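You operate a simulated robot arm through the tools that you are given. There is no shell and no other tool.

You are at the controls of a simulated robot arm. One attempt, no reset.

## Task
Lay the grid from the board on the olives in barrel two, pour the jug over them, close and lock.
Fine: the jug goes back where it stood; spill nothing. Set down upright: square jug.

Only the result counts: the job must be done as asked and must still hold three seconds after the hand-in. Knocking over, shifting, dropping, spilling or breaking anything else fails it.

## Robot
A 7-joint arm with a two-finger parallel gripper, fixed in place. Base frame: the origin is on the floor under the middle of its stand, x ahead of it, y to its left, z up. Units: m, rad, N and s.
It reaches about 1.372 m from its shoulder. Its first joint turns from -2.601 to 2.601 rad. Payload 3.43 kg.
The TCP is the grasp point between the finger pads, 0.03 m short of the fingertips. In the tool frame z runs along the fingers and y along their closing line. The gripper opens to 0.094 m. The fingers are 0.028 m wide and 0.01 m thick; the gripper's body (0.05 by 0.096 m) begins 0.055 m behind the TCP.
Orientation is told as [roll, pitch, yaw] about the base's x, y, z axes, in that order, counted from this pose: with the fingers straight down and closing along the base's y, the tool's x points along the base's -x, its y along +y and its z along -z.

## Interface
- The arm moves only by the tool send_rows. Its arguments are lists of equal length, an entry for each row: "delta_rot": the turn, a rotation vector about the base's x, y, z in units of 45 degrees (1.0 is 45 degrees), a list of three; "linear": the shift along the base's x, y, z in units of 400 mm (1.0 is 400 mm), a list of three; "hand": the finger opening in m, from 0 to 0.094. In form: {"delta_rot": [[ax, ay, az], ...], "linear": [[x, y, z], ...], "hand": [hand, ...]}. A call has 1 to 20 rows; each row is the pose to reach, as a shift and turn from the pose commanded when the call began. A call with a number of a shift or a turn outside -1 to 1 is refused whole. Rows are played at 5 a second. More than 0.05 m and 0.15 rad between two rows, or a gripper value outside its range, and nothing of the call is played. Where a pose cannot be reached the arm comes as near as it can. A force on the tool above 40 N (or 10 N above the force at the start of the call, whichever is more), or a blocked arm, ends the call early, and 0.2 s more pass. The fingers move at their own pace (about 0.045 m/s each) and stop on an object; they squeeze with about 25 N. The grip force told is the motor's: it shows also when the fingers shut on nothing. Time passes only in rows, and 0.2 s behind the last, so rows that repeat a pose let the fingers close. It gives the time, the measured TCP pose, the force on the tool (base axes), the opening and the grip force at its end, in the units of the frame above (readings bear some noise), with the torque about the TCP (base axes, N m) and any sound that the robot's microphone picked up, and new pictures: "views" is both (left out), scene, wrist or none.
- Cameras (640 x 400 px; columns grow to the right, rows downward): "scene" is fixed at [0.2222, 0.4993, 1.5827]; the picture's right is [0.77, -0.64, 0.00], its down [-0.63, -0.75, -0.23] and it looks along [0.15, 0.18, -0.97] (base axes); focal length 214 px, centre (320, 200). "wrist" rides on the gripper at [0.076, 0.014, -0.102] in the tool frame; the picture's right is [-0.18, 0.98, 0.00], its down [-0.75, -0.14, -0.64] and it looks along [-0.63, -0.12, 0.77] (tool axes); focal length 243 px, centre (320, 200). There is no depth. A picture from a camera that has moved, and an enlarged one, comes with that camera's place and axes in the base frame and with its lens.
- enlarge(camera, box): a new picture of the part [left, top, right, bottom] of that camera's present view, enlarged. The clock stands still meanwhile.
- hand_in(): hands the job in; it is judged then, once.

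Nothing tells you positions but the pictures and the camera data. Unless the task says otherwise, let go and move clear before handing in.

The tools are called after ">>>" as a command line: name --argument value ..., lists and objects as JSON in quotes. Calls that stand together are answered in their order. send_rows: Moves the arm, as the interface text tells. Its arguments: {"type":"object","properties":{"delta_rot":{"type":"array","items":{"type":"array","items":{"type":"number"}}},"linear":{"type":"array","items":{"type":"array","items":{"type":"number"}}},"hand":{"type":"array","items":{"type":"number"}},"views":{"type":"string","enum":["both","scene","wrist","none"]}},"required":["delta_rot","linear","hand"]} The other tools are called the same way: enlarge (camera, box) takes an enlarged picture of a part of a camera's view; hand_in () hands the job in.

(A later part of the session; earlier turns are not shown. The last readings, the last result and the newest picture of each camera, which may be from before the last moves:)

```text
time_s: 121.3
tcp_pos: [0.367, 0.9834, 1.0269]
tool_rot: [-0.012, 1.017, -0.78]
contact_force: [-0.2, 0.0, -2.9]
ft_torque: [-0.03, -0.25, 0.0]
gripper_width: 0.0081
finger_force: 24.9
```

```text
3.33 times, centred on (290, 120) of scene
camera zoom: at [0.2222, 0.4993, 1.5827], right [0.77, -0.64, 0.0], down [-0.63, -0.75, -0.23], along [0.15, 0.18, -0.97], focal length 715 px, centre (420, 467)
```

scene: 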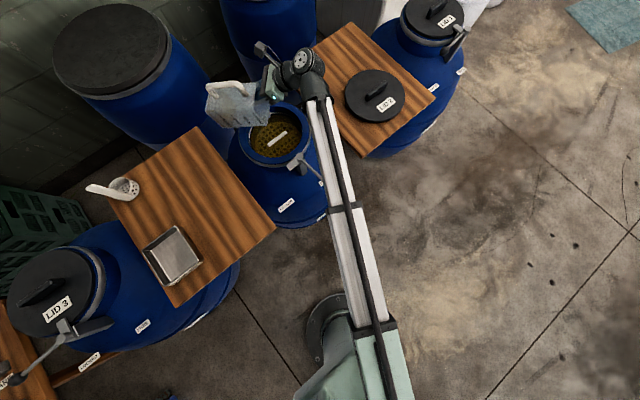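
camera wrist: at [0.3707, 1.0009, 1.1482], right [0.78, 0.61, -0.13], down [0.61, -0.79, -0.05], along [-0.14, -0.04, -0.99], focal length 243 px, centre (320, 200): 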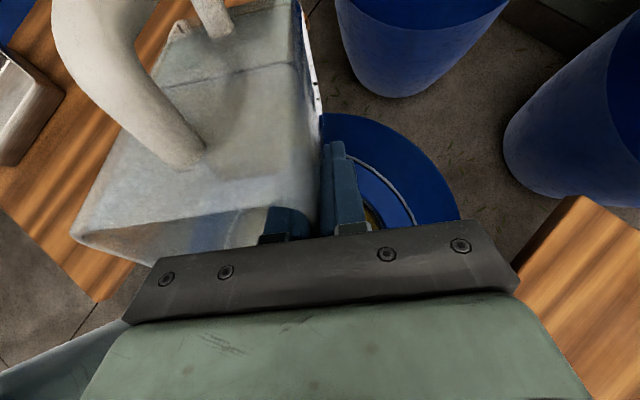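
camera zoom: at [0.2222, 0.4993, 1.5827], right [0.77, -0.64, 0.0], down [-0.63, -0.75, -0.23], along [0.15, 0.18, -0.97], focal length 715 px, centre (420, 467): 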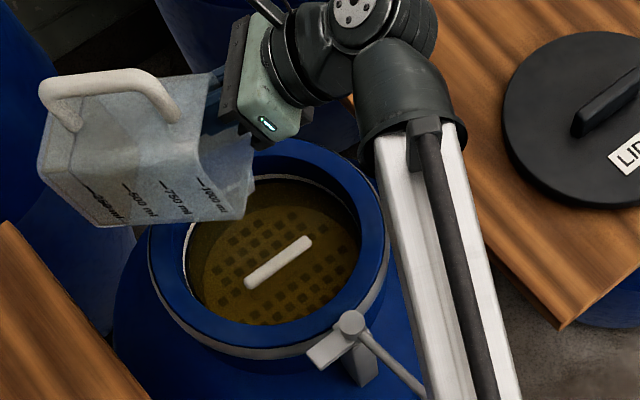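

Most of the brine has gone in (load fell from 6.7 to 2.9 N) with nothing spilled that I can see. I tilt on to about 106° and hold to drain the rest.

>>> send_rows --delta_rot '[[0.031, 0.0315, 0], [0.0626, 0.063, 0], [0.094, 0.0945, 0], [0.125, 0.126, 0], [0.156, 0.1575, 0], [0.188, 0.189, 0], [0.219, 0.2205, 0], [0.25, 0.252, 0], [0.2815, 0.2835, 0], [0.313, 0.315, 0], [0.344, 0.3465, 0], [0.375, 0.378, 0], [0.407, 0.4095, 0], [0.438, 0.441, 0], [0.438, 0.441, 0], [0.438, 0.441, 0], [0.438, 0.441, 0], [0.438, 0.441, 0]]' --linear '[[0.004, -0.0037, 0.002], [0.0076, -0.0074, 0.004], [0.0114, -0.011, 0.006], [0.015, -0.0147, 0.008], [0.019, -0.0184, 0.01], [0.023, -0.022, 0.012], [0.0265, -0.0258, 0.014], [0.03, -0.0295, 0.016], [0.034, -0.033, 0.018], [0.038, -0.0368, 0.02], [0.042, -0.04, 0.022], [0.0455, -0.044, 0.023], [0.049, -0.048, 0.024], [0.053, -0.0515, 0.025], [0.053, -0.0515, 0.025], [0.053, -0.0515, 0.025], [0.053, -0.0515, 0.025], [0.053, -0.0515, 0.025]]' --hand '[0, 0, 0, 0, 0, 0, 0, 0, 0, 0, 0, 0, 0, 0, 0, 0, 0, 0]' --views "both"

>>> enlarge --camera "scene" --box '[220, 60, 360, 180]'

```text
time_s: 125.2
tcp_pos: [0.3875, 0.9617, 1.036]
tool_rot: [-0.002, 1.505, -0.773]
contact_force: [0.3, 0.7, -0.9]
ft_torque: [-0.03, -0.1, -0.01]
gripper_width: 0.0079
finger_force: 25.3
camera wrist: at [0.468, 0.905, 1.1193], right [0.69, 0.7, -0.18], down [0.4, -0.58, -0.71], along [-0.6, 0.42, -0.68], focal length 243 px, centre (320, 200)
```

scene: 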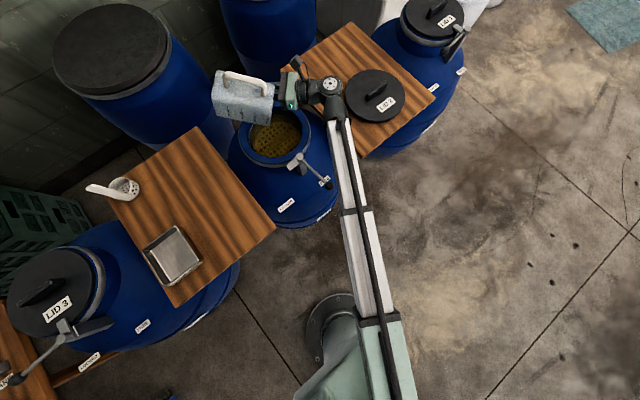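
wrist: 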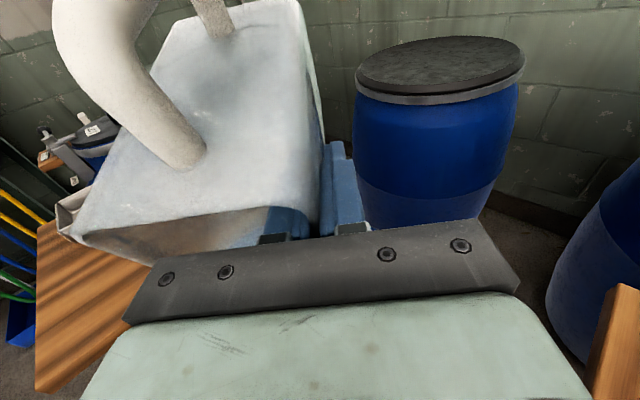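

```text
3.33 times, centred on (290, 120) of scene
camera zoom: at [0.2222, 0.4993, 1.5827], right [0.77, -0.64, 0.0], down [-0.63, -0.75, -0.23], along [0.15, 0.18, -0.97], focal length 715 px, centre (420, 467)
```

zoom: 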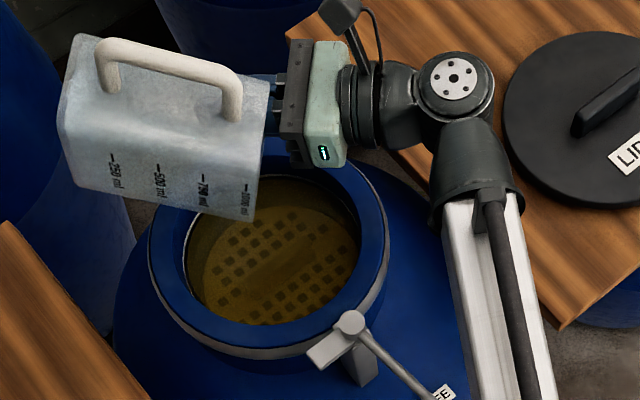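

The jug is drained (load under 1 N) and the level in barrel two has risen over the grid. I turn the jug back upright slowly over the mouth along the reverse path.

>>> send_rows --delta_rot '[[0, 0, 0], [0, 0, 0], [-0.047, -0.0473, 0], [-0.094, -0.0946, 0], [-0.141, -0.142, 0], [-0.188, -0.189, 0], [-0.235, -0.2365, 0], [-0.282, -0.284, 0], [-0.329, -0.331, 0], [-0.376, -0.3785, 0], [-0.423, -0.426, 0], [-0.47, -0.473, 0], [-0.517, -0.52, 0], [-0.564, -0.5676, 0], [-0.611, -0.615, 0], [-0.658, -0.662, 0], [-0.7047, -0.7095, 0]]' --linear '[[0, 0, 0], [0, 0, 0], [-0.006, 0.0055, 0.002], [-0.012, 0.011, 0.005], [-0.018, 0.0165, 0.007], [-0.024, 0.022, 0.009], [-0.03, 0.0277, 0.012], [-0.0356, 0.033, 0.014], [-0.0415, 0.039, 0.016], [-0.0475, 0.044, 0.019], [-0.0534, 0.05, 0.021], [-0.0593, 0.055, 0.023], [-0.065, 0.061, 0.026], [-0.071, 0.0664, 0.028], [-0.077, 0.072, 0.03], [-0.083, 0.077, 0.033], [-0.089, 0.083, 0.035]]' --hand '[0, 0, 0, 0, 0, 0, 0, 0, 0, 0, 0, 0, 0, 0, 0, 0, 0]' --views "none"

>>> send_rows --delta_rot '[[-0.047, -0.0473, 0], [-0.094, -0.0946, 0], [-0.141, -0.142, 0], [-0.188, -0.189, 0], [-0.235, -0.2365, 0], [-0.282, -0.284, 0], [-0.329, -0.331, 0], [-0.376, -0.3785, 0], [-0.423, -0.426, 0], [-0.47, -0.473, 0], [-0.517, -0.52, 0], [-0.564, -0.5676, 0], [-0.611, -0.615, 0], [-0.658, -0.662, 0], [-0.7047, -0.7095, 0]]' --linear '[[-0.0005, -0.009, 0.007], [-0.001, -0.018, 0.013], [-0.0015, -0.0275, 0.02], [-0.002, -0.037, 0.027], [-0.0025, -0.046, 0.033], [-0.003, -0.055, 0.04], [-0.0035, -0.064, 0.047], [-0.004, -0.073, 0.053], [-0.0045, -0.0825, 0.06], [-0.005, -0.092, 0.067], [-0.0055, -0.1, 0.073], [-0.006, -0.11, 0.08], [-0.0065, -0.119, 0.087], [-0.007, -0.128, 0.093], [-0.0075, -0.1375, 0.1]]' --hand '[0, 0, 0, 0, 0, 0, 0, 0, 0, 0, 0, 0, 0, 0, 0]' --views "both"

>>> enlarge --camera "scene" --box '[220, 60, 360, 180]'

```text
time_s: 128.8
tcp_pos: [0.3538, 0.9962, 1.05]
tool_rot: [-0.012, 0.719, -0.782]
contact_force: [-0.4, -0.2, -1.6]
ft_torque: [-0.04, -0.09, -0.01]
gripper_width: 0.0078
finger_force: 25.2
```

```text
time_s: 131.9
tcp_pos: [0.3488, 0.9411, 1.09]
tool_rot: [-0.012, -0.067, -0.783]
contact_force: [0.0, 0.5, -1.8]
ft_torque: [0.03, -0.1, -0.01]
gripper_width: 0.0083
finger_force: 25.2
camera wrist: at [0.3022, 1.0096, 1.1879], right [0.82, 0.57, 0.0], down [0.41, -0.59, 0.69], along [0.39, -0.57, -0.72], focal length 243 px, centre (320, 200)
```

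scene: 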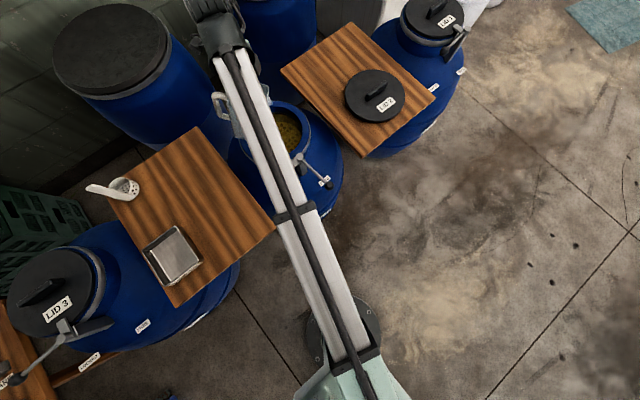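
wrist: 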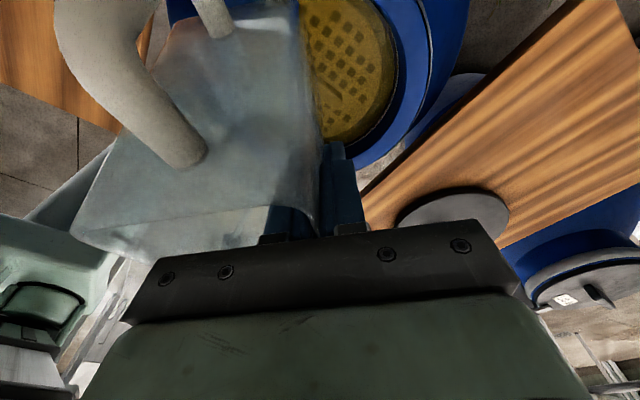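

```text
3.33 times, centred on (290, 120) of scene
camera zoom: at [0.2222, 0.4993, 1.5827], right [0.77, -0.64, 0.0], down [-0.63, -0.75, -0.23], along [0.15, 0.18, -0.97], focal length 715 px, centre (420, 467)
```

zoom: 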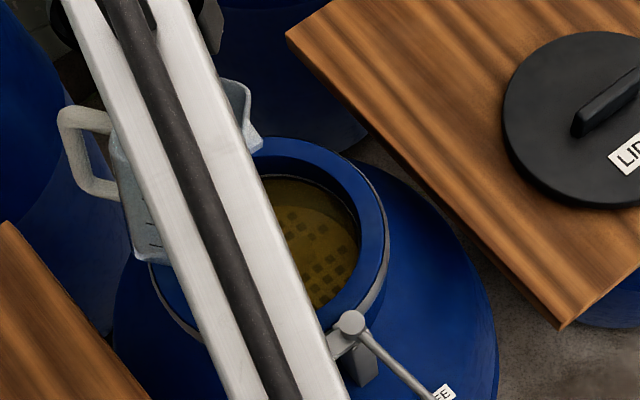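

The jug is almost upright and empty; the brine in barrel two covers the grid. I level it fully and carry it back along the same path.

>>> send_rows --delta_rot '[[-0.05, -0.05, 0], [-0.1, -0.1, 0], [-0.15, -0.151, 0], [-0.2, -0.2, 0], [-0.2495, -0.2512, 0]]' --linear '[[0.0, -0.01, 0], [0.0, -0.02, 0], [0.001, -0.03, 0], [0.001, -0.04, 0], [0.002, -0.047, 0]]' --hand '[0, 0, 0, 0, 0]' --views "none"

>>> send_rows --delta_rot '[[0, 0, 0.03], [0, 0, 0.1], [0, 0, 0.18], [0, 0, 0.26], [0, 0, 0.34], [0, 0, 0.42], [0, 0, 0.5], [0, 0, 0.58], [0, 0, 0.66], [0, 0, 0.74], [0, 0, 0.82], [0, 0, 0.9], [0, 0, 0.97], [0, 0, 1.0]]' --linear '[[-0.012, -0.004, 0], [-0.04, -0.012, 0], [-0.072, -0.021, 0], [-0.104, -0.031, 0], [-0.136, -0.04, 0], [-0.168, -0.05, 0], [-0.2, -0.06, 0], [-0.232, -0.069, 0], [-0.264, -0.079, 0], [-0.296, -0.088, 0], [-0.328, -0.098, 0], [-0.36, -0.107, 0], [-0.388, -0.116, 0], [-0.4, -0.119, 0]]' --hand '[0, 0, 0, 0, 0, 0, 0, 0, 0, 0, 0, 0, 0, 0]' --views "none"

>>> send_rows --delta_rot '[[0, 0, 0.03], [0, 0, 0.1], [0, 0, 0.18], [0, 0, 0.26], [0, 0, 0.34], [0, 0, 0.42], [0, 0, 0.5], [0, 0, 0.58], [0, 0, 0.66], [0, 0, 0.74], [0, 0, 0.82], [0, 0, 0.9], [0, 0, 0.97], [0, 0, 1.0]]' --linear '[[-0.012, -0.006, 0], [-0.04, -0.019, 0], [-0.072, -0.035, 0], [-0.104, -0.05, 0], [-0.136, -0.066, 0], [-0.168, -0.081, 0], [-0.2, -0.096, 0], [-0.232, -0.112, 0], [-0.264, -0.127, 0], [-0.296, -0.143, 0], [-0.328, -0.158, 0], [-0.36, -0.174, 0], [-0.388, -0.187, 0], [-0.4, -0.193, 0]]' --hand '[0, 0, 0, 0, 0, 0, 0, 0, 0, 0, 0, 0, 0, 0]' --views "both"

```text
time_s: 133.2
tcp_pos: [0.3501, 0.9215, 1.0908]
tool_rot: [-0.012, -0.345, -0.783]
contact_force: [-0.3, -0.5, -1.6]
ft_torque: [0.05, -0.03, 0.01]
gripper_width: 0.0083
finger_force: 24.9
```

```text
time_s: 136.2
tcp_pos: [0.1906, 0.8757, 1.0901]
tool_rot: [-0.012, -0.343, 0.003]
contact_force: [-0.3, 0.6, -2.2]
ft_torque: [0.09, -0.05, -0.01]
gripper_width: 0.0081
finger_force: 25.3
```

```text
time_s: 139.2
tcp_pos: [0.0297, 0.7978, 1.0907]
tool_rot: [-0.013, -0.342, 0.793]
contact_force: [0.8, -0.5, -1.9]
ft_torque: [0.04, 0.03, 0.04]
gripper_width: 0.0082
finger_force: 25.0
camera wrist: at [-0.0552, 0.7326, 1.1615], right [-0.57, 0.82, 0.05], down [0.44, 0.26, 0.86], along [0.69, 0.52, -0.51], focal length 243 px, centre (320, 200)
```

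scene: 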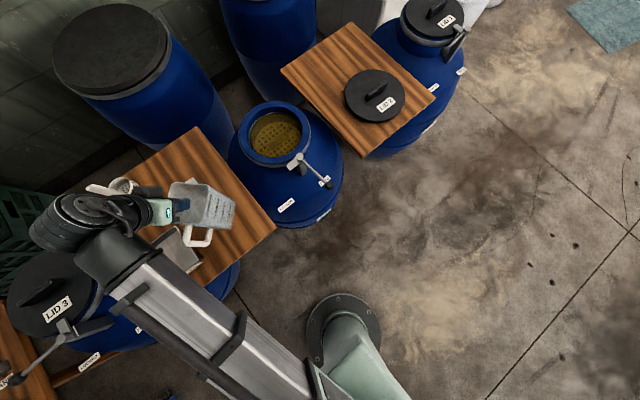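
wrist: 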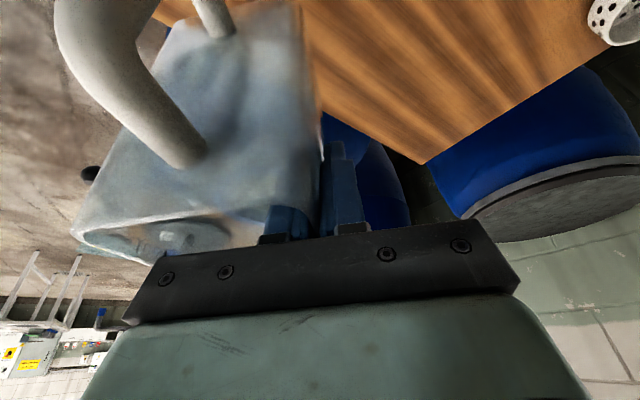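

The jug is back near its board, its pose in the grip unchanged. I finish the turn to the picking pose above its spot and then compare.

>>> send_rows --delta_rot '[[0, 0, 0.03], [0, 0, 0.1], [0, 0, 0.18], [0, 0, 0.26], [0, 0, 0.34], [0, 0, 0.42], [0, 0, 0.5], [0, 0, 0.58], [0, 0, 0.66], [0, 0, 0.74], [0, 0, 0.82], [0, 0, 0.9], [0, 0, 0.97], [0, 0, 0.995]]' --linear '[[-0.0015, -0.003, 0], [-0.005, -0.01, 0], [-0.009, -0.019, 0], [-0.013, -0.027, 0], [-0.017, -0.036, 0], [-0.021, -0.044, 0], [-0.025, -0.053, 0], [-0.029, -0.061, 0], [-0.0325, -0.069, 0], [-0.0365, -0.078, 0], [-0.04, -0.086, 0], [-0.044, -0.095, 0], [-0.048, -0.102, 0], [-0.0493, -0.1053, 0]]' --hand '[0, 0, 0, 0, 0, 0, 0, 0, 0, 0, 0, 0, 0, 0]' --views "none"

>>> send_rows --delta_rot '[[0, 0, 0], [0, 0, 0], [0, 0, 0], [0, 0, 0], [0, 0, 0], [0, 0, 0], [0, 0, 0], [0, 0, 0], [0, 0, 0]]' --linear '[[0, 0, -0.015], [0, 0, -0.045], [0, 0, -0.085], [0, 0, -0.125], [0, 0, -0.165], [0, 0, -0.205], [0, 0, -0.23], [0, 0, -0.245], [0, 0, -0.245]]' --hand '[0, 0, 0, 0, 0, 0, 0, 0, 0]' --views "both"

>>> enlarge --camera "scene" --box '[160, 170, 260, 255]'

>>> enlarge --camera "wrist" --box '[60, 0, 400, 260]'

```text
time_s: 142.2
tcp_pos: [0.0096, 0.7545, 1.091]
tool_rot: [-0.013, -0.342, 1.573]
contact_force: [0.3, -0.1, -1.5]
ft_torque: [0.02, 0.05, 0.02]
gripper_width: 0.0082
finger_force: 25.0
```

```text
time_s: 144.2
tcp_pos: [0.0105, 0.7546, 0.9926]
tool_rot: [-0.013, -0.344, 1.571]
contact_force: [-0.4, 0.0, -1.1]
ft_torque: [-0.03, 0.06, 0.02]
gripper_width: 0.0082
finger_force: 25.6
camera wrist: at [-0.0044, 0.6488, 1.0633], right [-0.98, 0.18, 0.05], down [0.13, 0.49, 0.86], along [0.13, 0.85, -0.51], focal length 243 px, centre (320, 200)
```

scene: 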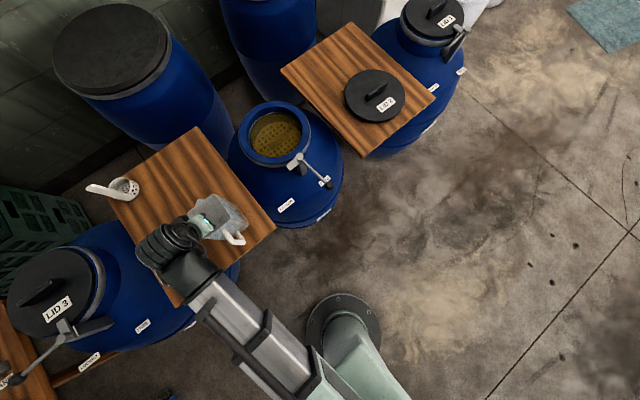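
wrist: 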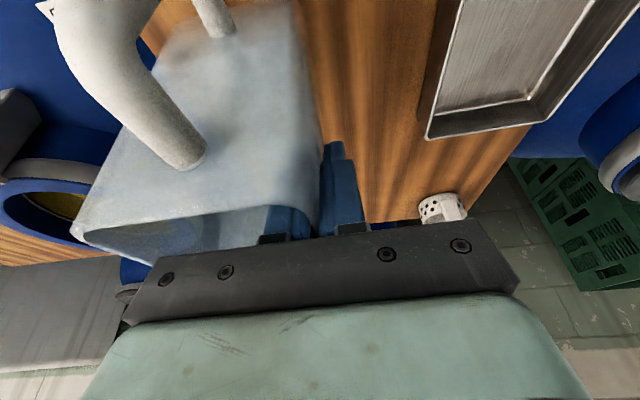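

```text
4.71 times, centred on (210, 212) of scene
camera zoom: at [0.2222, 0.4993, 1.5827], right [0.77, -0.64, 0.0], down [-0.63, -0.75, -0.23], along [0.15, 0.18, -0.97], focal length 1009 px, centre (838, 141)
```

zoom: 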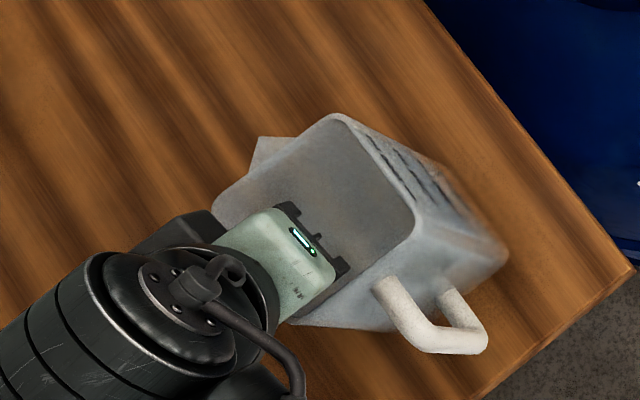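

```text
1.54 times, centred on (230, 130) of wrist
camera zoom: at [-0.0044, 0.6488, 1.0633], right [-0.98, 0.18, 0.05], down [0.13, 0.49, 0.86], along [0.13, 0.85, -0.51], focal length 373 px, centre (458, 308)
```

zoom: 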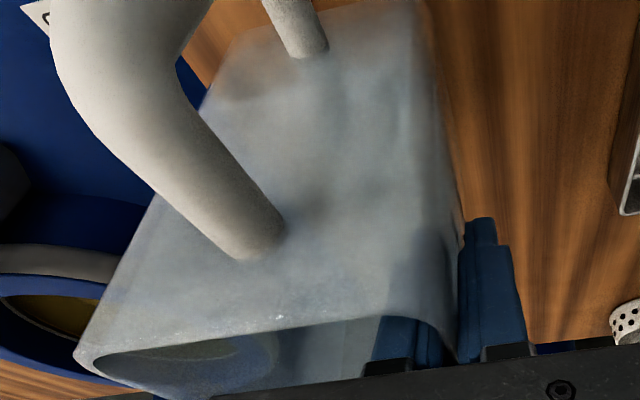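

The jug is empty and hangs in the very same place as when I lifted it. I lower it gently to the board.

>>> send_rows --delta_rot '[[0, 0, 0], [0, 0, 0], [0, 0, 0], [0, 0, 0], [0, 0, 0], [0, 0, 0]]' --linear '[[-0.001, 0.002, -0.015], [-0.001, 0.002, -0.04], [-0.001, 0.002, -0.06], [-0.001, 0.002, -0.075], [-0.001, 0.002, -0.085], [-0.001, 0.002, -0.087]]' --hand '[0, 0, 0, 0, 0, 0]' --views "none"

>>> send_rows --delta_rot '[[0, 0, 0], [0, 0, 0], [0, 0, 0]]' --linear '[[0, 0, -0.003], [0, 0, -0.006], [0, 0, -0.006]]' --hand '[0, 0, 0]' --views "none"

>>> send_rows --delta_rot '[[0, 0, 0], [0, 0, 0], [0, 0, 0]]' --linear '[[0, 0, -0.002], [0, 0, -0.004], [0, 0, -0.004]]' --hand '[0, 0, 0]' --views "both"

>>> enlarge --camera "scene" --box '[160, 170, 260, 255]'

```text
time_s: 145.6
tcp_pos: [0.009, 0.7562, 0.9573]
tool_rot: [-0.011, -0.343, 1.571]
contact_force: [-0.2, 0.7, -0.9]
ft_torque: [0.01, 0.04, 0.03]
gripper_width: 0.0081
finger_force: 25.5
```

```text
time_s: 146.3
tcp_pos: [0.0111, 0.7558, 0.9567]
tool_rot: [-0.011, -0.343, 1.57]
contact_force: [-0.9, -0.6, -1.2]
ft_torque: [0.04, 0.08, -0.04]
gripper_width: 0.0077
finger_force: 24.9
```

```text
time_s: 147.2
tcp_pos: [0.0101, 0.756, 0.9538]
tool_rot: [-0.013, -0.344, 1.57]
contact_force: [-0.5, 0.2, -1.2]
ft_torque: [0.01, 0.08, 0.01]
gripper_width: 0.0082
finger_force: 24.8
camera wrist: at [-0.0048, 0.6499, 1.0246], right [-0.98, 0.18, 0.05], down [0.13, 0.49, 0.86], along [0.13, 0.85, -0.51], focal length 243 px, centre (320, 200)
```

scene: 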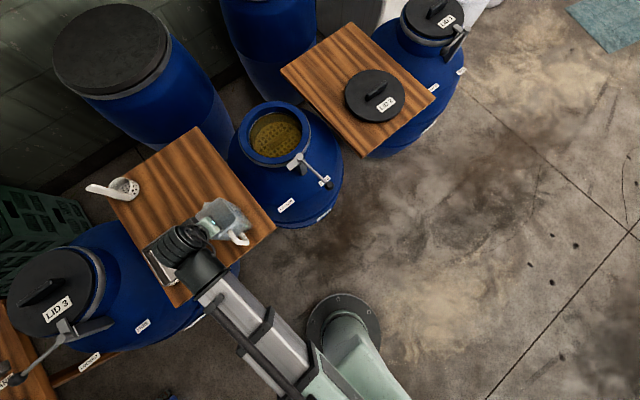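
wrist: 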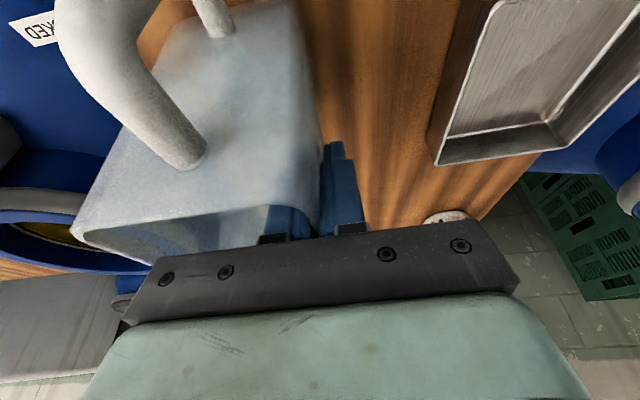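

```text
4.71 times, centred on (210, 212) of scene
camera zoom: at [0.2222, 0.4993, 1.5827], right [0.77, -0.64, 0.0], down [-0.63, -0.75, -0.23], along [0.15, 0.18, -0.97], focal length 1009 px, centre (838, 141)
```

zoom: 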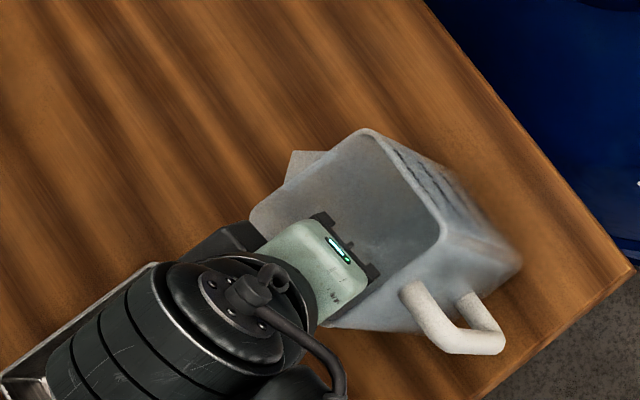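

Almost down: I take it lower in millimetre steps until it carries its own weight.

>>> send_rows --delta_rot '[[0, 0, 0], [0, 0, 0], [0, 0, 0]]' --linear '[[0, 0, -0.0015], [0, 0, -0.003], [0, 0, -0.003]]' --hand '[0, 0, 0]' --views "none"

>>> send_rows --delta_rot '[[0, 0, 0], [0, 0, 0], [0, 0, 0]]' --linear '[[0, 0, -0.0015], [0, 0, -0.003], [0, 0, -0.003]]' --hand '[0, 0, 0]' --views "none"

```text
time_s: 147.9
tcp_pos: [0.01, 0.7555, 0.9536]
tool_rot: [-0.014, -0.345, 1.571]
contact_force: [-0.5, -1.7, 6.1]
ft_torque: [-0.43, 0.1, 0.01]
gripper_width: 0.0079
finger_force: 25.1
```

```text
time_s: 148.8
tcp_pos: [0.0099, 0.7557, 0.9522]
tool_rot: [-0.013, -0.346, 1.571]
contact_force: [0.2, 0.9, 21.5]
ft_torque: [-0.08, 0.04, -0.01]
gripper_width: 0.0082
finger_force: 25.1
```

The jug stands on the board again. I relieve the press slightly and open the fingers.

>>> send_rows --delta_rot '[[0, 0, 0], [0, 0, 0], [0, 0, 0], [0, 0, 0], [0, 0, 0], [0, 0, 0]]' --linear '[[0, 0, 0.003], [0, 0, 0.004], [0, 0, 0.004], [0, 0, 0.004], [0, 0, 0.004], [0, 0, 0.004]]' --hand '[0, 0.012, 0.025, 0.04, 0.05, 0.05]' --views "both"

>>> enlarge --camera "scene" --box '[160, 170, 260, 255]'

>>> enlarge --camera "wrist" --box '[60, 0, 400, 260]'

```text
time_s: 150.2
tcp_pos: [0.0108, 0.7553, 0.9536]
tool_rot: [-0.013, -0.345, 1.571]
contact_force: [0.4, 0.3, 0.3]
ft_torque: [-0.01, 0.05, 0.03]
gripper_width: 0.0503
finger_force: 0.0
camera wrist: at [-0.005, 0.65, 1.0238], right [-0.98, 0.18, 0.05], down [0.13, 0.49, 0.86], along [0.13, 0.85, -0.51], focal length 243 px, centre (320, 200)
```

scene: 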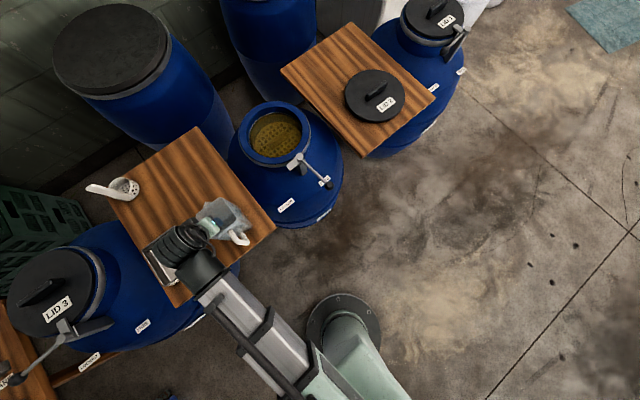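
wrist: 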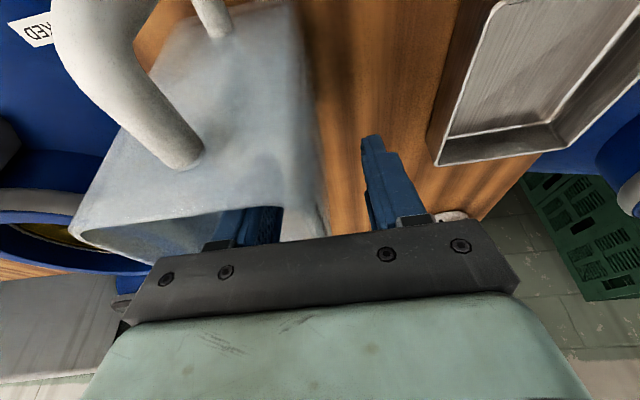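

```text
4.71 times, centred on (210, 212) of scene
camera zoom: at [0.2222, 0.4993, 1.5827], right [0.77, -0.64, 0.0], down [-0.63, -0.75, -0.23], along [0.15, 0.18, -0.97], focal length 1009 px, centre (838, 141)
```

zoom: 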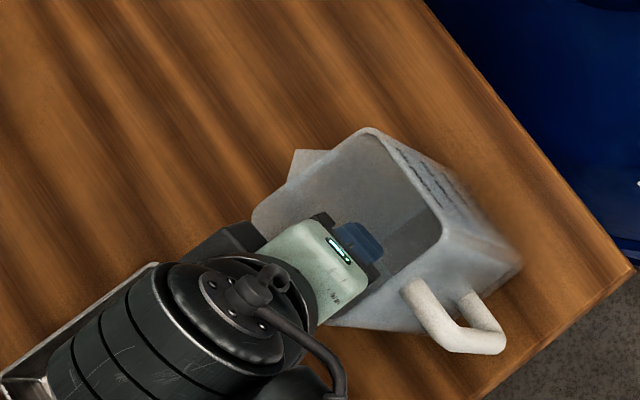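

```text
1.54 times, centred on (230, 130) of wrist
camera zoom: at [-0.005, 0.65, 1.0238], right [-0.98, 0.18, 0.05], down [0.13, 0.49, 0.86], along [0.13, 0.85, -0.51], focal length 373 px, centre (458, 308)
```

zoom: 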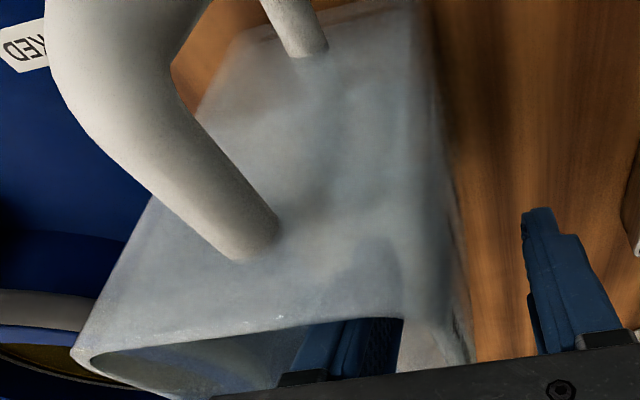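

The jug stands free within about 2–3 mm of its old place. I raise the hand straight up out of it.

>>> send_rows --delta_rot '[[0, 0, 0], [0, 0, 0], [0, 0, 0], [0, 0, 0], [0, 0, 0], [0, 0, 0], [0, 0, 0]]' --linear '[[0, 0, 0.02], [0, 0, 0.06], [0, 0, 0.11], [0, 0, 0.17], [0, 0, 0.24], [0, 0, 0.31], [0, 0, 0.34]]' --hand '[0.05, 0.05, 0.05, 0.05, 0.05, 0.05, 0.05]' --views "scene"

>>> send_rows --delta_rot '[[0, 0, -0.08], [0, 0, -0.2], [0, 0, -0.32], [0, 0, -0.44], [0, 0, -0.56], [0, 0, -0.68], [0, 0, -0.8], [0, 0, -0.9], [0, 0, -1.0]]' --linear '[[0.004, 0.01, 0], [0.01, 0.022, 0], [0.016, 0.035, 0], [0.022, 0.048, 0], [0.028, 0.06, 0], [0.034, 0.072, 0], [0.04, 0.085, 0], [0.044, 0.095, 0], [0.048, 0.105, 0]]' --hand '[0.05, 0.05, 0.05, 0.05, 0.05, 0.05, 0.05, 0.05, 0.05]' --views "scene"

>>> enlarge --camera "scene" --box '[180, 185, 260, 255]'

```text
time_s: 151.8
tcp_pos: [0.01, 0.7564, 1.0893]
tool_rot: [-0.012, -0.344, 1.57]
contact_force: [0.2, 0.0, 0.5]
ft_torque: [-0.04, 0.0, 0.02]
gripper_width: 0.0501
finger_force: 0.1
```

scene: 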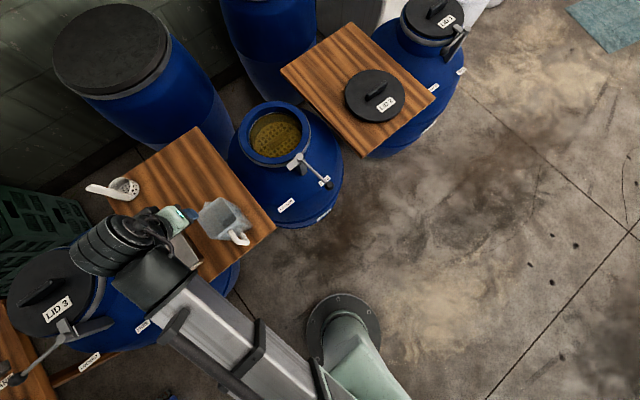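

```text
time_s: 153.8
tcp_pos: [0.0276, 0.7968, 1.0897]
tool_rot: [-0.012, -0.342, 0.784]
contact_force: [-0.2, 0.4, 0.9]
ft_torque: [0.01, 0.01, 0.02]
gripper_width: 0.0501
finger_force: 0.0
```

scene: 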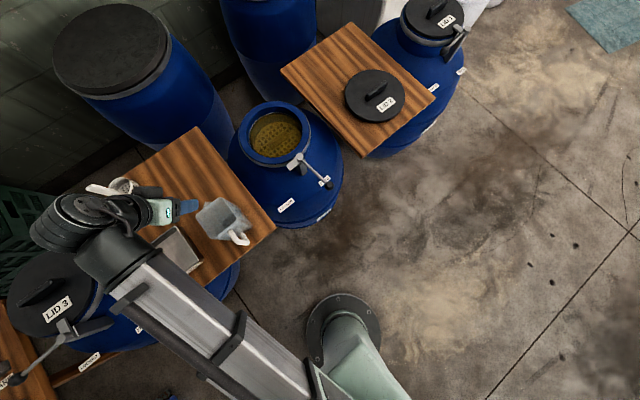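

```text
5.71 times, centred on (220, 220) of scene
camera zoom: at [0.2222, 0.4993, 1.5827], right [0.77, -0.64, 0.0], down [-0.63, -0.75, -0.23], along [0.15, 0.18, -0.97], focal length 1226 px, centre (891, 86)
```

zoom: 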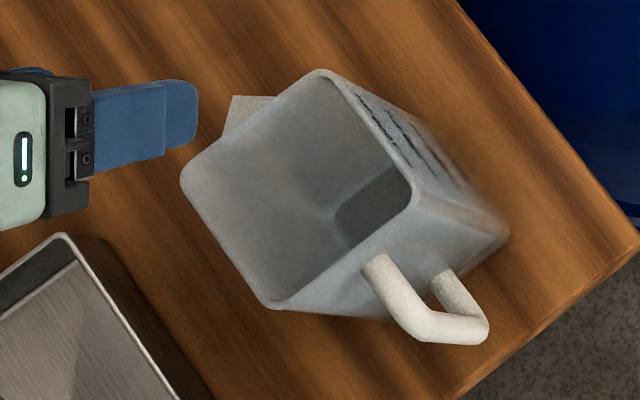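

The jug is back within 2 mm and upright. Next is LID 2: I straighten the hand and travel high toward the right-hand board.

>>> send_rows --delta_rot '[[-0.1, 0.1, 0], [-0.2, 0.2, 0], [-0.3075, 0.3083, 0], [-0.3075, 0.3083, 0]]' --linear '[[0.03, 0.02, 0.02], [0.08, 0.05, 0.04], [0.15, 0.08, 0.05], [0.22, 0.1, 0.05]]' --hand '[0.06, 0.06, 0.06, 0.06]' --views "none"

>>> send_rows --delta_rot '[[0, 0, -0.1], [0, 0, -0.2], [0, 0, -0.3], [0, 0, -0.4], [0, 0, -0.5], [0, 0, -0.6], [0, 0, -0.7], [0, 0, -0.8], [0, 0, -0.9], [0, 0, -1.0]]' --linear '[[0.09, 0, 0], [0.18, 0, 0], [0.28, 0, 0], [0.38, 0, 0], [0.48, 0, 0], [0.58, 0, 0], [0.68, 0, 0], [0.78, 0, 0], [0.88, 0, 0], [0.97, 0, 0]]' --hand '[0.06, 0.06, 0.06, 0.06, 0.06, 0.06, 0.06, 0.06, 0.06, 0.06]' --views "both"

```text
time_s: 154.8
tcp_pos: [0.1174, 0.8389, 1.1096]
tool_rot: [-0.01, -0.001, 0.784]
contact_force: [0.3, 0.1, 0.2]
ft_torque: [0.02, -0.02, 0.01]
gripper_width: 0.0602
finger_force: 0.1
```

```text
time_s: 156.9
tcp_pos: [0.5049, 0.8369, 1.1075]
tool_rot: [-0.012, -0.002, -0.001]
contact_force: [-0.1, 0.0, -0.6]
ft_torque: [0.02, 0.03, 0.01]
gripper_width: 0.0601
finger_force: 0.1
camera wrist: at [0.4295, 0.8531, 1.21], right [0.19, 0.98, -0.01], down [0.75, -0.13, 0.64], along [0.63, -0.13, -0.76], focal length 243 px, centre (320, 200)
```

scene: 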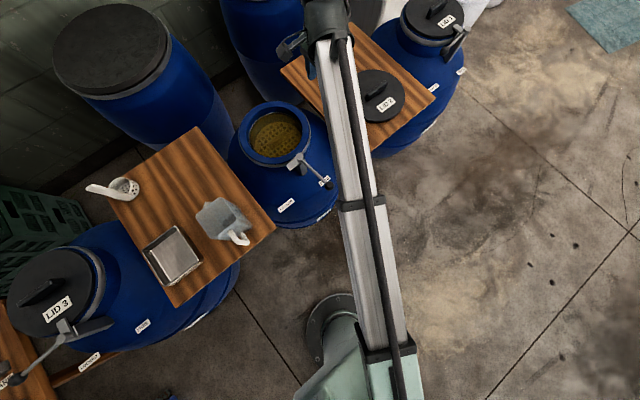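
wrist: 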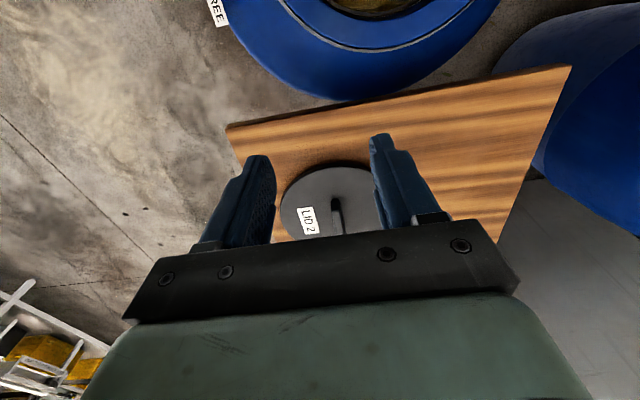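

I see LID 2 ahead on its board. I move closer for a better view of its handle.

>>> send_rows --delta_rot '[[0.015, 0, 0], [0.015, 0, 0], [0.015, 0, 0], [0.015, 0, 0], [0.015, 0, 0]]' --linear '[[0.08, 0, -0.02], [0.17, 0, -0.04], [0.27, 0, -0.06], [0.36, 0, -0.08], [0.38, 0, -0.08]]' --hand '[0.06, 0.06, 0.06, 0.06, 0.06]' --views "both"

>>> enlarge --camera "wrist" --box '[220, 60, 440, 220]'

>>> enlarge --camera "scene" --box '[220, 80, 360, 190]'

```text
time_s: 158.2
tcp_pos: [0.6582, 0.8375, 1.076]
tool_rot: [-0.001, -0.001, 0.001]
contact_force: [-0.8, -0.1, 0.2]
ft_torque: [0.01, 0.03, 0.01]
gripper_width: 0.06
finger_force: 0.0
camera wrist: at [0.582, 0.8516, 1.1788], right [0.18, 0.98, 0.0], down [0.75, -0.14, 0.64], along [0.63, -0.12, -0.77], focal length 243 px, centre (320, 200)
```

scene: 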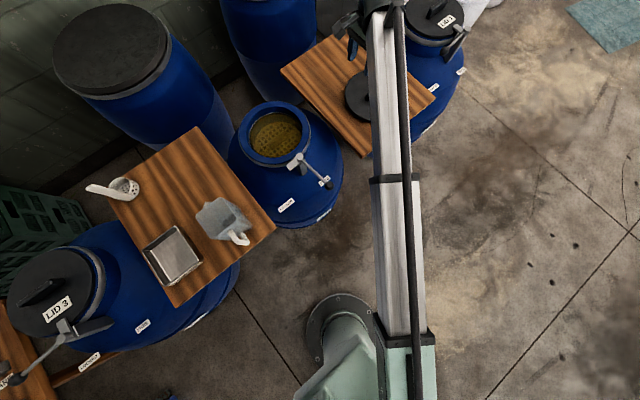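
wrist: 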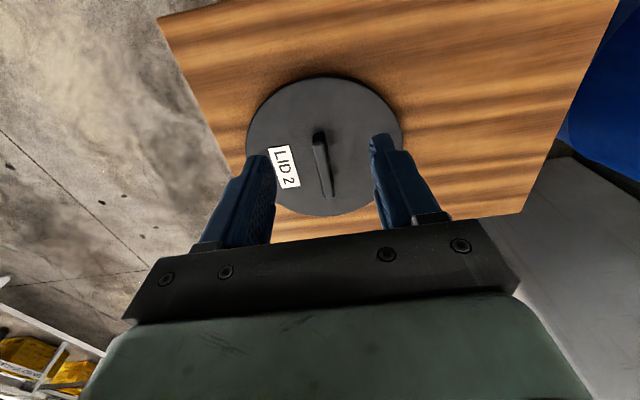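

```text
2.50 times, centred on (330, 140) of wrist
camera zoom: at [0.582, 0.8516, 1.1788], right [0.18, 0.98, 0.0], down [0.75, -0.14, 0.64], along [0.63, -0.12, -0.77], focal length 606 px, centre (295, 350)
```

zoom: 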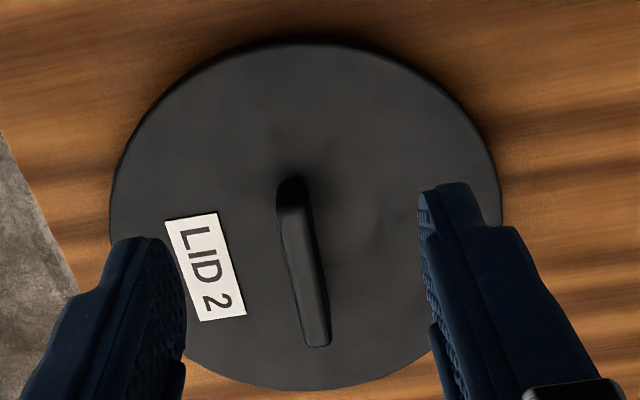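

```text
3.64 times, centred on (290, 135) of scene
camera zoom: at [0.2222, 0.4993, 1.5827], right [0.77, -0.64, 0.0], down [-0.63, -0.75, -0.23], along [0.15, 0.18, -0.97], focal length 780 px, centre (429, 436)
```

zoom: 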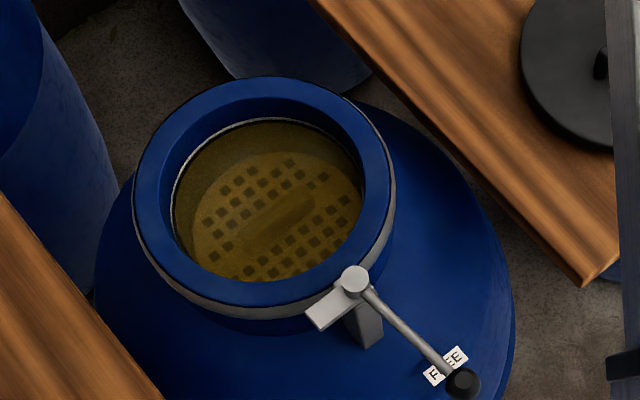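

The brine in barrel two now stands at its inner line over the grid. The lid's handle centre is about (0.773, 0.822) along x, so I move above it and look again.

>>> send_rows --delta_rot '[[0, 0, 0], [0, 0, 0], [0, 0, 0], [0, 0, 0], [0, 0, 0], [0, 0, 0]]' --linear '[[0.1, -0.013, 0], [0.2, -0.026, 0], [0.288, -0.0375, -0.04], [0.288, -0.0375, -0.12], [0.288, -0.0375, -0.2], [0.288, -0.0375, -0.22]]' --hand '[0.06, 0.06, 0.06, 0.06, 0.06, 0.06]' --views "both"

>>> enlarge --camera "wrist" --box '[220, 20, 420, 200]'

```text
time_s: 159.6
tcp_pos: [0.7715, 0.8219, 0.9892]
tool_rot: [0.0, -0.001, -0.001]
contact_force: [-0.1, 0.0, 0.3]
ft_torque: [-0.01, 0.0, 0.0]
gripper_width: 0.0602
finger_force: 0.0
camera wrist: at [0.6966, 0.837, 1.0915], right [0.18, 0.98, 0.0], down [0.75, -0.14, 0.64], along [0.63, -0.12, -0.77], focal length 243 px, centre (320, 200)
```

scene: 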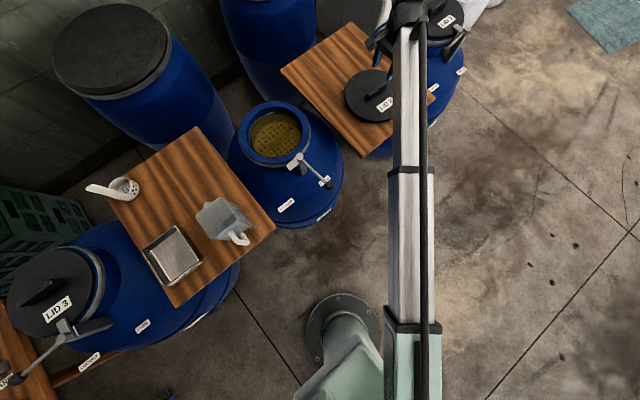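
wrist: 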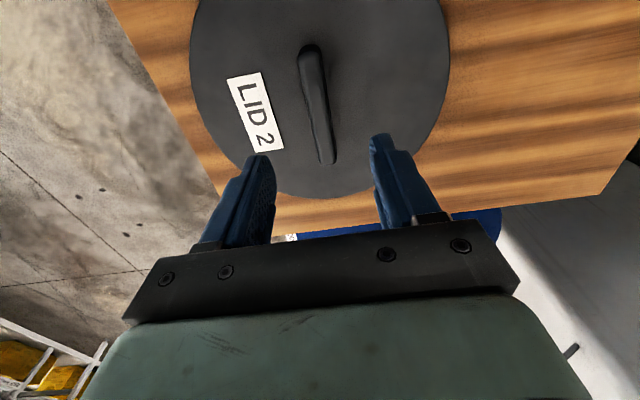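

```text
2.22 times, centred on (320, 110) of wrist
camera zoom: at [0.6966, 0.837, 1.0915], right [0.18, 0.98, 0.0], down [0.75, -0.14, 0.64], along [0.63, -0.12, -0.77], focal length 539 px, centre (320, 400)
```

zoom: 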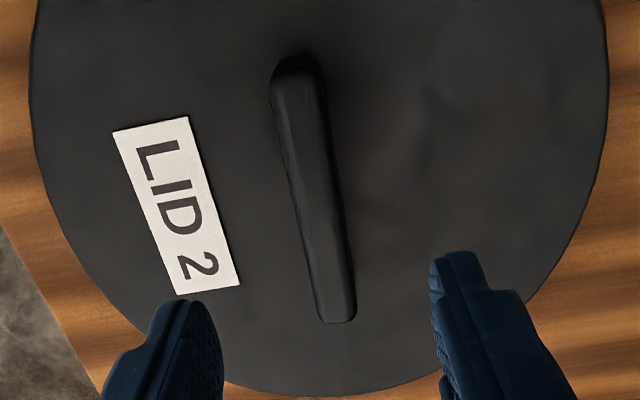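

The lid's centre and handle agree at (0.772, 0.823), right under the hand. I lower around the handle in steps, watching for contact.

>>> send_rows --delta_rot '[[0, 0, 0], [0, 0, 0], [0, 0, 0], [0, 0, 0], [0, 0, 0]]' --linear '[[0.002, 0.002, -0.05], [0.002, 0.002, -0.1], [0.002, 0.002, -0.15], [0.002, 0.002, -0.19], [0.002, 0.002, -0.2]]' --hand '[0.06, 0.06, 0.06, 0.06, 0.06]' --views "wrist"

>>> enlarge --camera "wrist" --box '[220, 20, 420, 230]'

```text
time_s: 160.8
tcp_pos: [0.7733, 0.8232, 0.9092]
tool_rot: [0.001, -0.001, 0.002]
contact_force: [-0.4, 0.2, 0.0]
ft_torque: [-0.01, 0.0, 0.01]
gripper_width: 0.0602
finger_force: 0.2
camera wrist: at [0.6975, 0.8377, 1.0118], right [0.18, 0.98, 0.0], down [0.75, -0.14, 0.64], along [0.63, -0.12, -0.77], focal length 243 px, centre (320, 200)
```

wrist: 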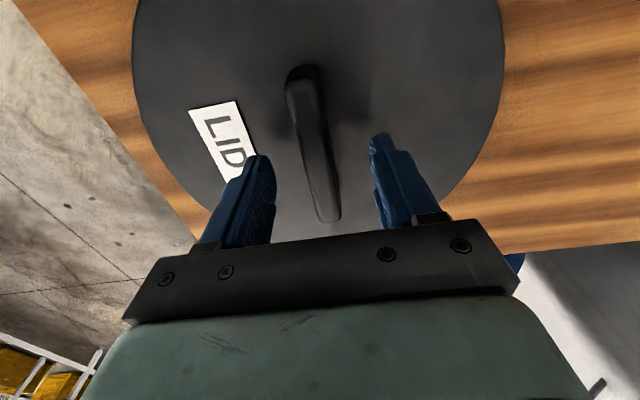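

```text
1.90 times, centred on (320, 125) of wrist
camera zoom: at [0.6975, 0.8377, 1.0118], right [0.18, 0.98, 0.0], down [0.75, -0.14, 0.64], along [0.63, -0.12, -0.77], focal length 462 px, centre (320, 343)
```

zoom: 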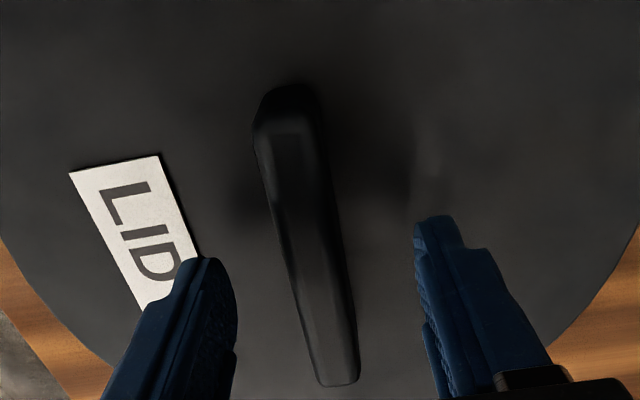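

The handle is centred between the fingers. I lower in small steps to find the lid's plate.

>>> send_rows --delta_rot '[[0, 0, 0], [0, 0, 0], [0, 0, 0]]' --linear '[[0, 0, -0.015], [0, 0, -0.03], [0, 0, -0.035]]' --hand '[0.06, 0.06, 0.06]' --views "none"

>>> send_rows --delta_rot '[[0, 0, 0], [0, 0, 0], [0, 0, 0]]' --linear '[[0, 0, -0.005], [0, 0, -0.01], [0, 0, -0.01]]' --hand '[0.06, 0.06, 0.06]' --views "none"

>>> send_rows --delta_rot '[[0, 0, 0], [0, 0, 0], [0, 0, 0]]' --linear '[[0, 0, -0.003], [0, 0, -0.006], [0, 0, -0.006]]' --hand '[0.06, 0.06, 0.06]' --views "wrist"

>>> enlarge --camera "wrist" --box '[220, 20, 420, 230]'

```text
time_s: 161.6
tcp_pos: [0.7733, 0.8234, 0.8969]
tool_rot: [0.001, -0.003, -0.001]
contact_force: [-0.9, -0.3, -0.4]
ft_torque: [-0.01, -0.01, -0.01]
gripper_width: 0.0599
finger_force: 0.0
```

```text
time_s: 162.3
tcp_pos: [0.7743, 0.8232, 0.89]
tool_rot: [0.0, -0.002, 0.0]
contact_force: [-0.1, 0.0, 0.0]
ft_torque: [0.01, 0.02, -0.01]
gripper_width: 0.0601
finger_force: 0.1
```

```text
time_s: 163.2
tcp_pos: [0.7717, 0.8238, 0.889]
tool_rot: [0.0, -0.001, 0.0]
contact_force: [-0.6, 0.3, 0.6]
ft_torque: [0.02, 0.01, 0.01]
gripper_width: 0.0601
finger_force: 0.1
camera wrist: at [0.6977, 0.8379, 0.9913], right [0.18, 0.98, 0.0], down [0.75, -0.14, 0.64], along [0.63, -0.12, -0.77], focal length 243 px, centre (320, 200)
```

wrist: 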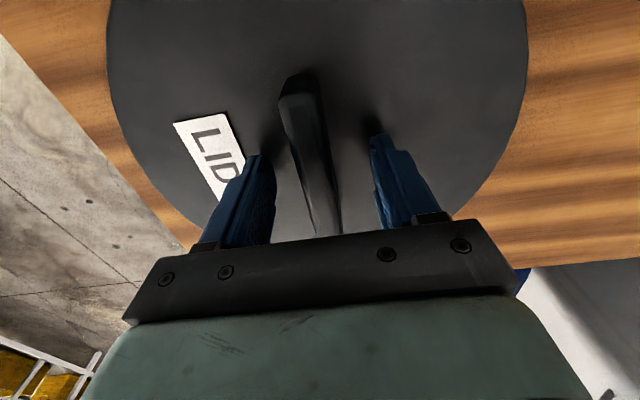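

```text
1.90 times, centred on (320, 125) of wrist
camera zoom: at [0.6977, 0.8379, 0.9913], right [0.18, 0.98, 0.0], down [0.75, -0.14, 0.64], along [0.63, -0.12, -0.77], focal length 462 px, centre (320, 343)
```

zoom: 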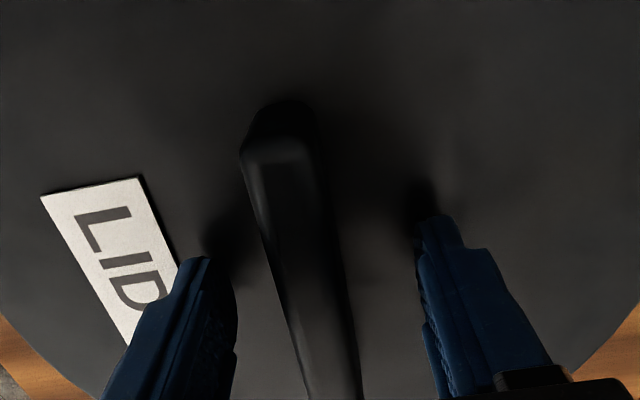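

The finger shadows show only a few millimetres left. I step down further.

>>> send_rows --delta_rot '[[0, 0, 0], [0, 0, 0], [0, 0, 0]]' --linear '[[0, 0, -0.003], [0, 0, -0.006], [0, 0, -0.006]]' --hand '[0.06, 0.06, 0.06]' --views "none"

>>> send_rows --delta_rot '[[0, 0, 0], [0, 0, 0], [0, 0, 0]]' --linear '[[0, 0, -0.003], [0, 0, -0.006], [0, 0, -0.006]]' --hand '[0.06, 0.06, 0.06]' --views "none"

>>> send_rows --delta_rot '[[0, 0, 0], [0, 0, 0], [0, 0, 0]]' --linear '[[0, 0, -0.002], [0, 0, -0.004], [0, 0, -0.004]]' --hand '[0.06, 0.06, 0.06]' --views "none"

```text
time_s: 163.9
tcp_pos: [0.7729, 0.8239, 0.8856]
tool_rot: [-0.001, -0.002, 0.001]
contact_force: [0.0, 0.7, 0.6]
ft_torque: [-0.01, -0.01, 0.02]
gripper_width: 0.0601
finger_force: 0.1
```

```text
time_s: 164.8
tcp_pos: [0.7729, 0.824, 0.884]
tool_rot: [-0.001, -0.003, 0.0]
contact_force: [-0.1, -0.2, 2.2]
ft_torque: [-0.07, 0.07, -0.01]
gripper_width: 0.0597
finger_force: 0.1
```

```text
time_s: 165.6
tcp_pos: [0.773, 0.8245, 0.8845]
tool_rot: [0.003, -0.003, 0.0]
contact_force: [0.2, 2.8, 19.0]
ft_torque: [-0.46, 0.07, 0.0]
gripper_width: 0.0596
finger_force: 0.1
```

The lid's plate is at z ≈ 0.854. I back off about 2 mm and close on the handle.

>>> send_rows --delta_rot '[[0, 0, 0], [0, 0, 0]]' --linear '[[0, 0, 0.006], [0, 0, 0.008]]' --hand '[0.06, 0.06]' --views "none"

>>> send_rows --delta_rot '[[0, 0, 0], [0, 0, 0], [0, 0, 0], [0, 0, 0], [0, 0, 0], [0, 0, 0], [0, 0, 0]]' --linear '[[0, 0, 0], [0, 0, 0], [0, 0, 0], [0, 0, 0], [0, 0, 0], [0, 0, 0], [0, 0, 0]]' --hand '[0.05, 0.04, 0.03, 0.02, 0.01, 0.0, 0.0]' --views "wrist"

```text
time_s: 166.2
tcp_pos: [0.7726, 0.8229, 0.885]
tool_rot: [0.0, -0.001, 0.002]
contact_force: [0.1, 1.0, 0.6]
ft_torque: [0.04, -0.01, 0.02]
gripper_width: 0.0605
finger_force: 0.3
```

```text
time_s: 167.8
tcp_pos: [0.7739, 0.8225, 0.8854]
tool_rot: [0.0, -0.001, 0.0]
contact_force: [0.6, -0.7, 0.1]
ft_torque: [0.0, 0.04, -0.02]
gripper_width: 0.0223
finger_force: 24.9
camera wrist: at [0.6976, 0.8379, 0.9875], right [0.18, 0.98, 0.0], down [0.75, -0.14, 0.64], along [0.63, -0.12, -0.77], focal length 243 px, centre (320, 200)
```

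wrist: 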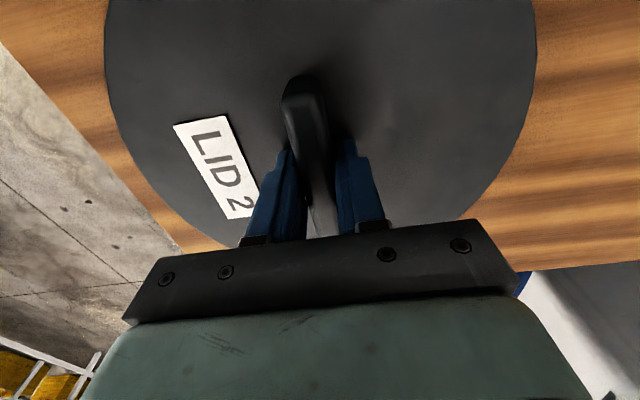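

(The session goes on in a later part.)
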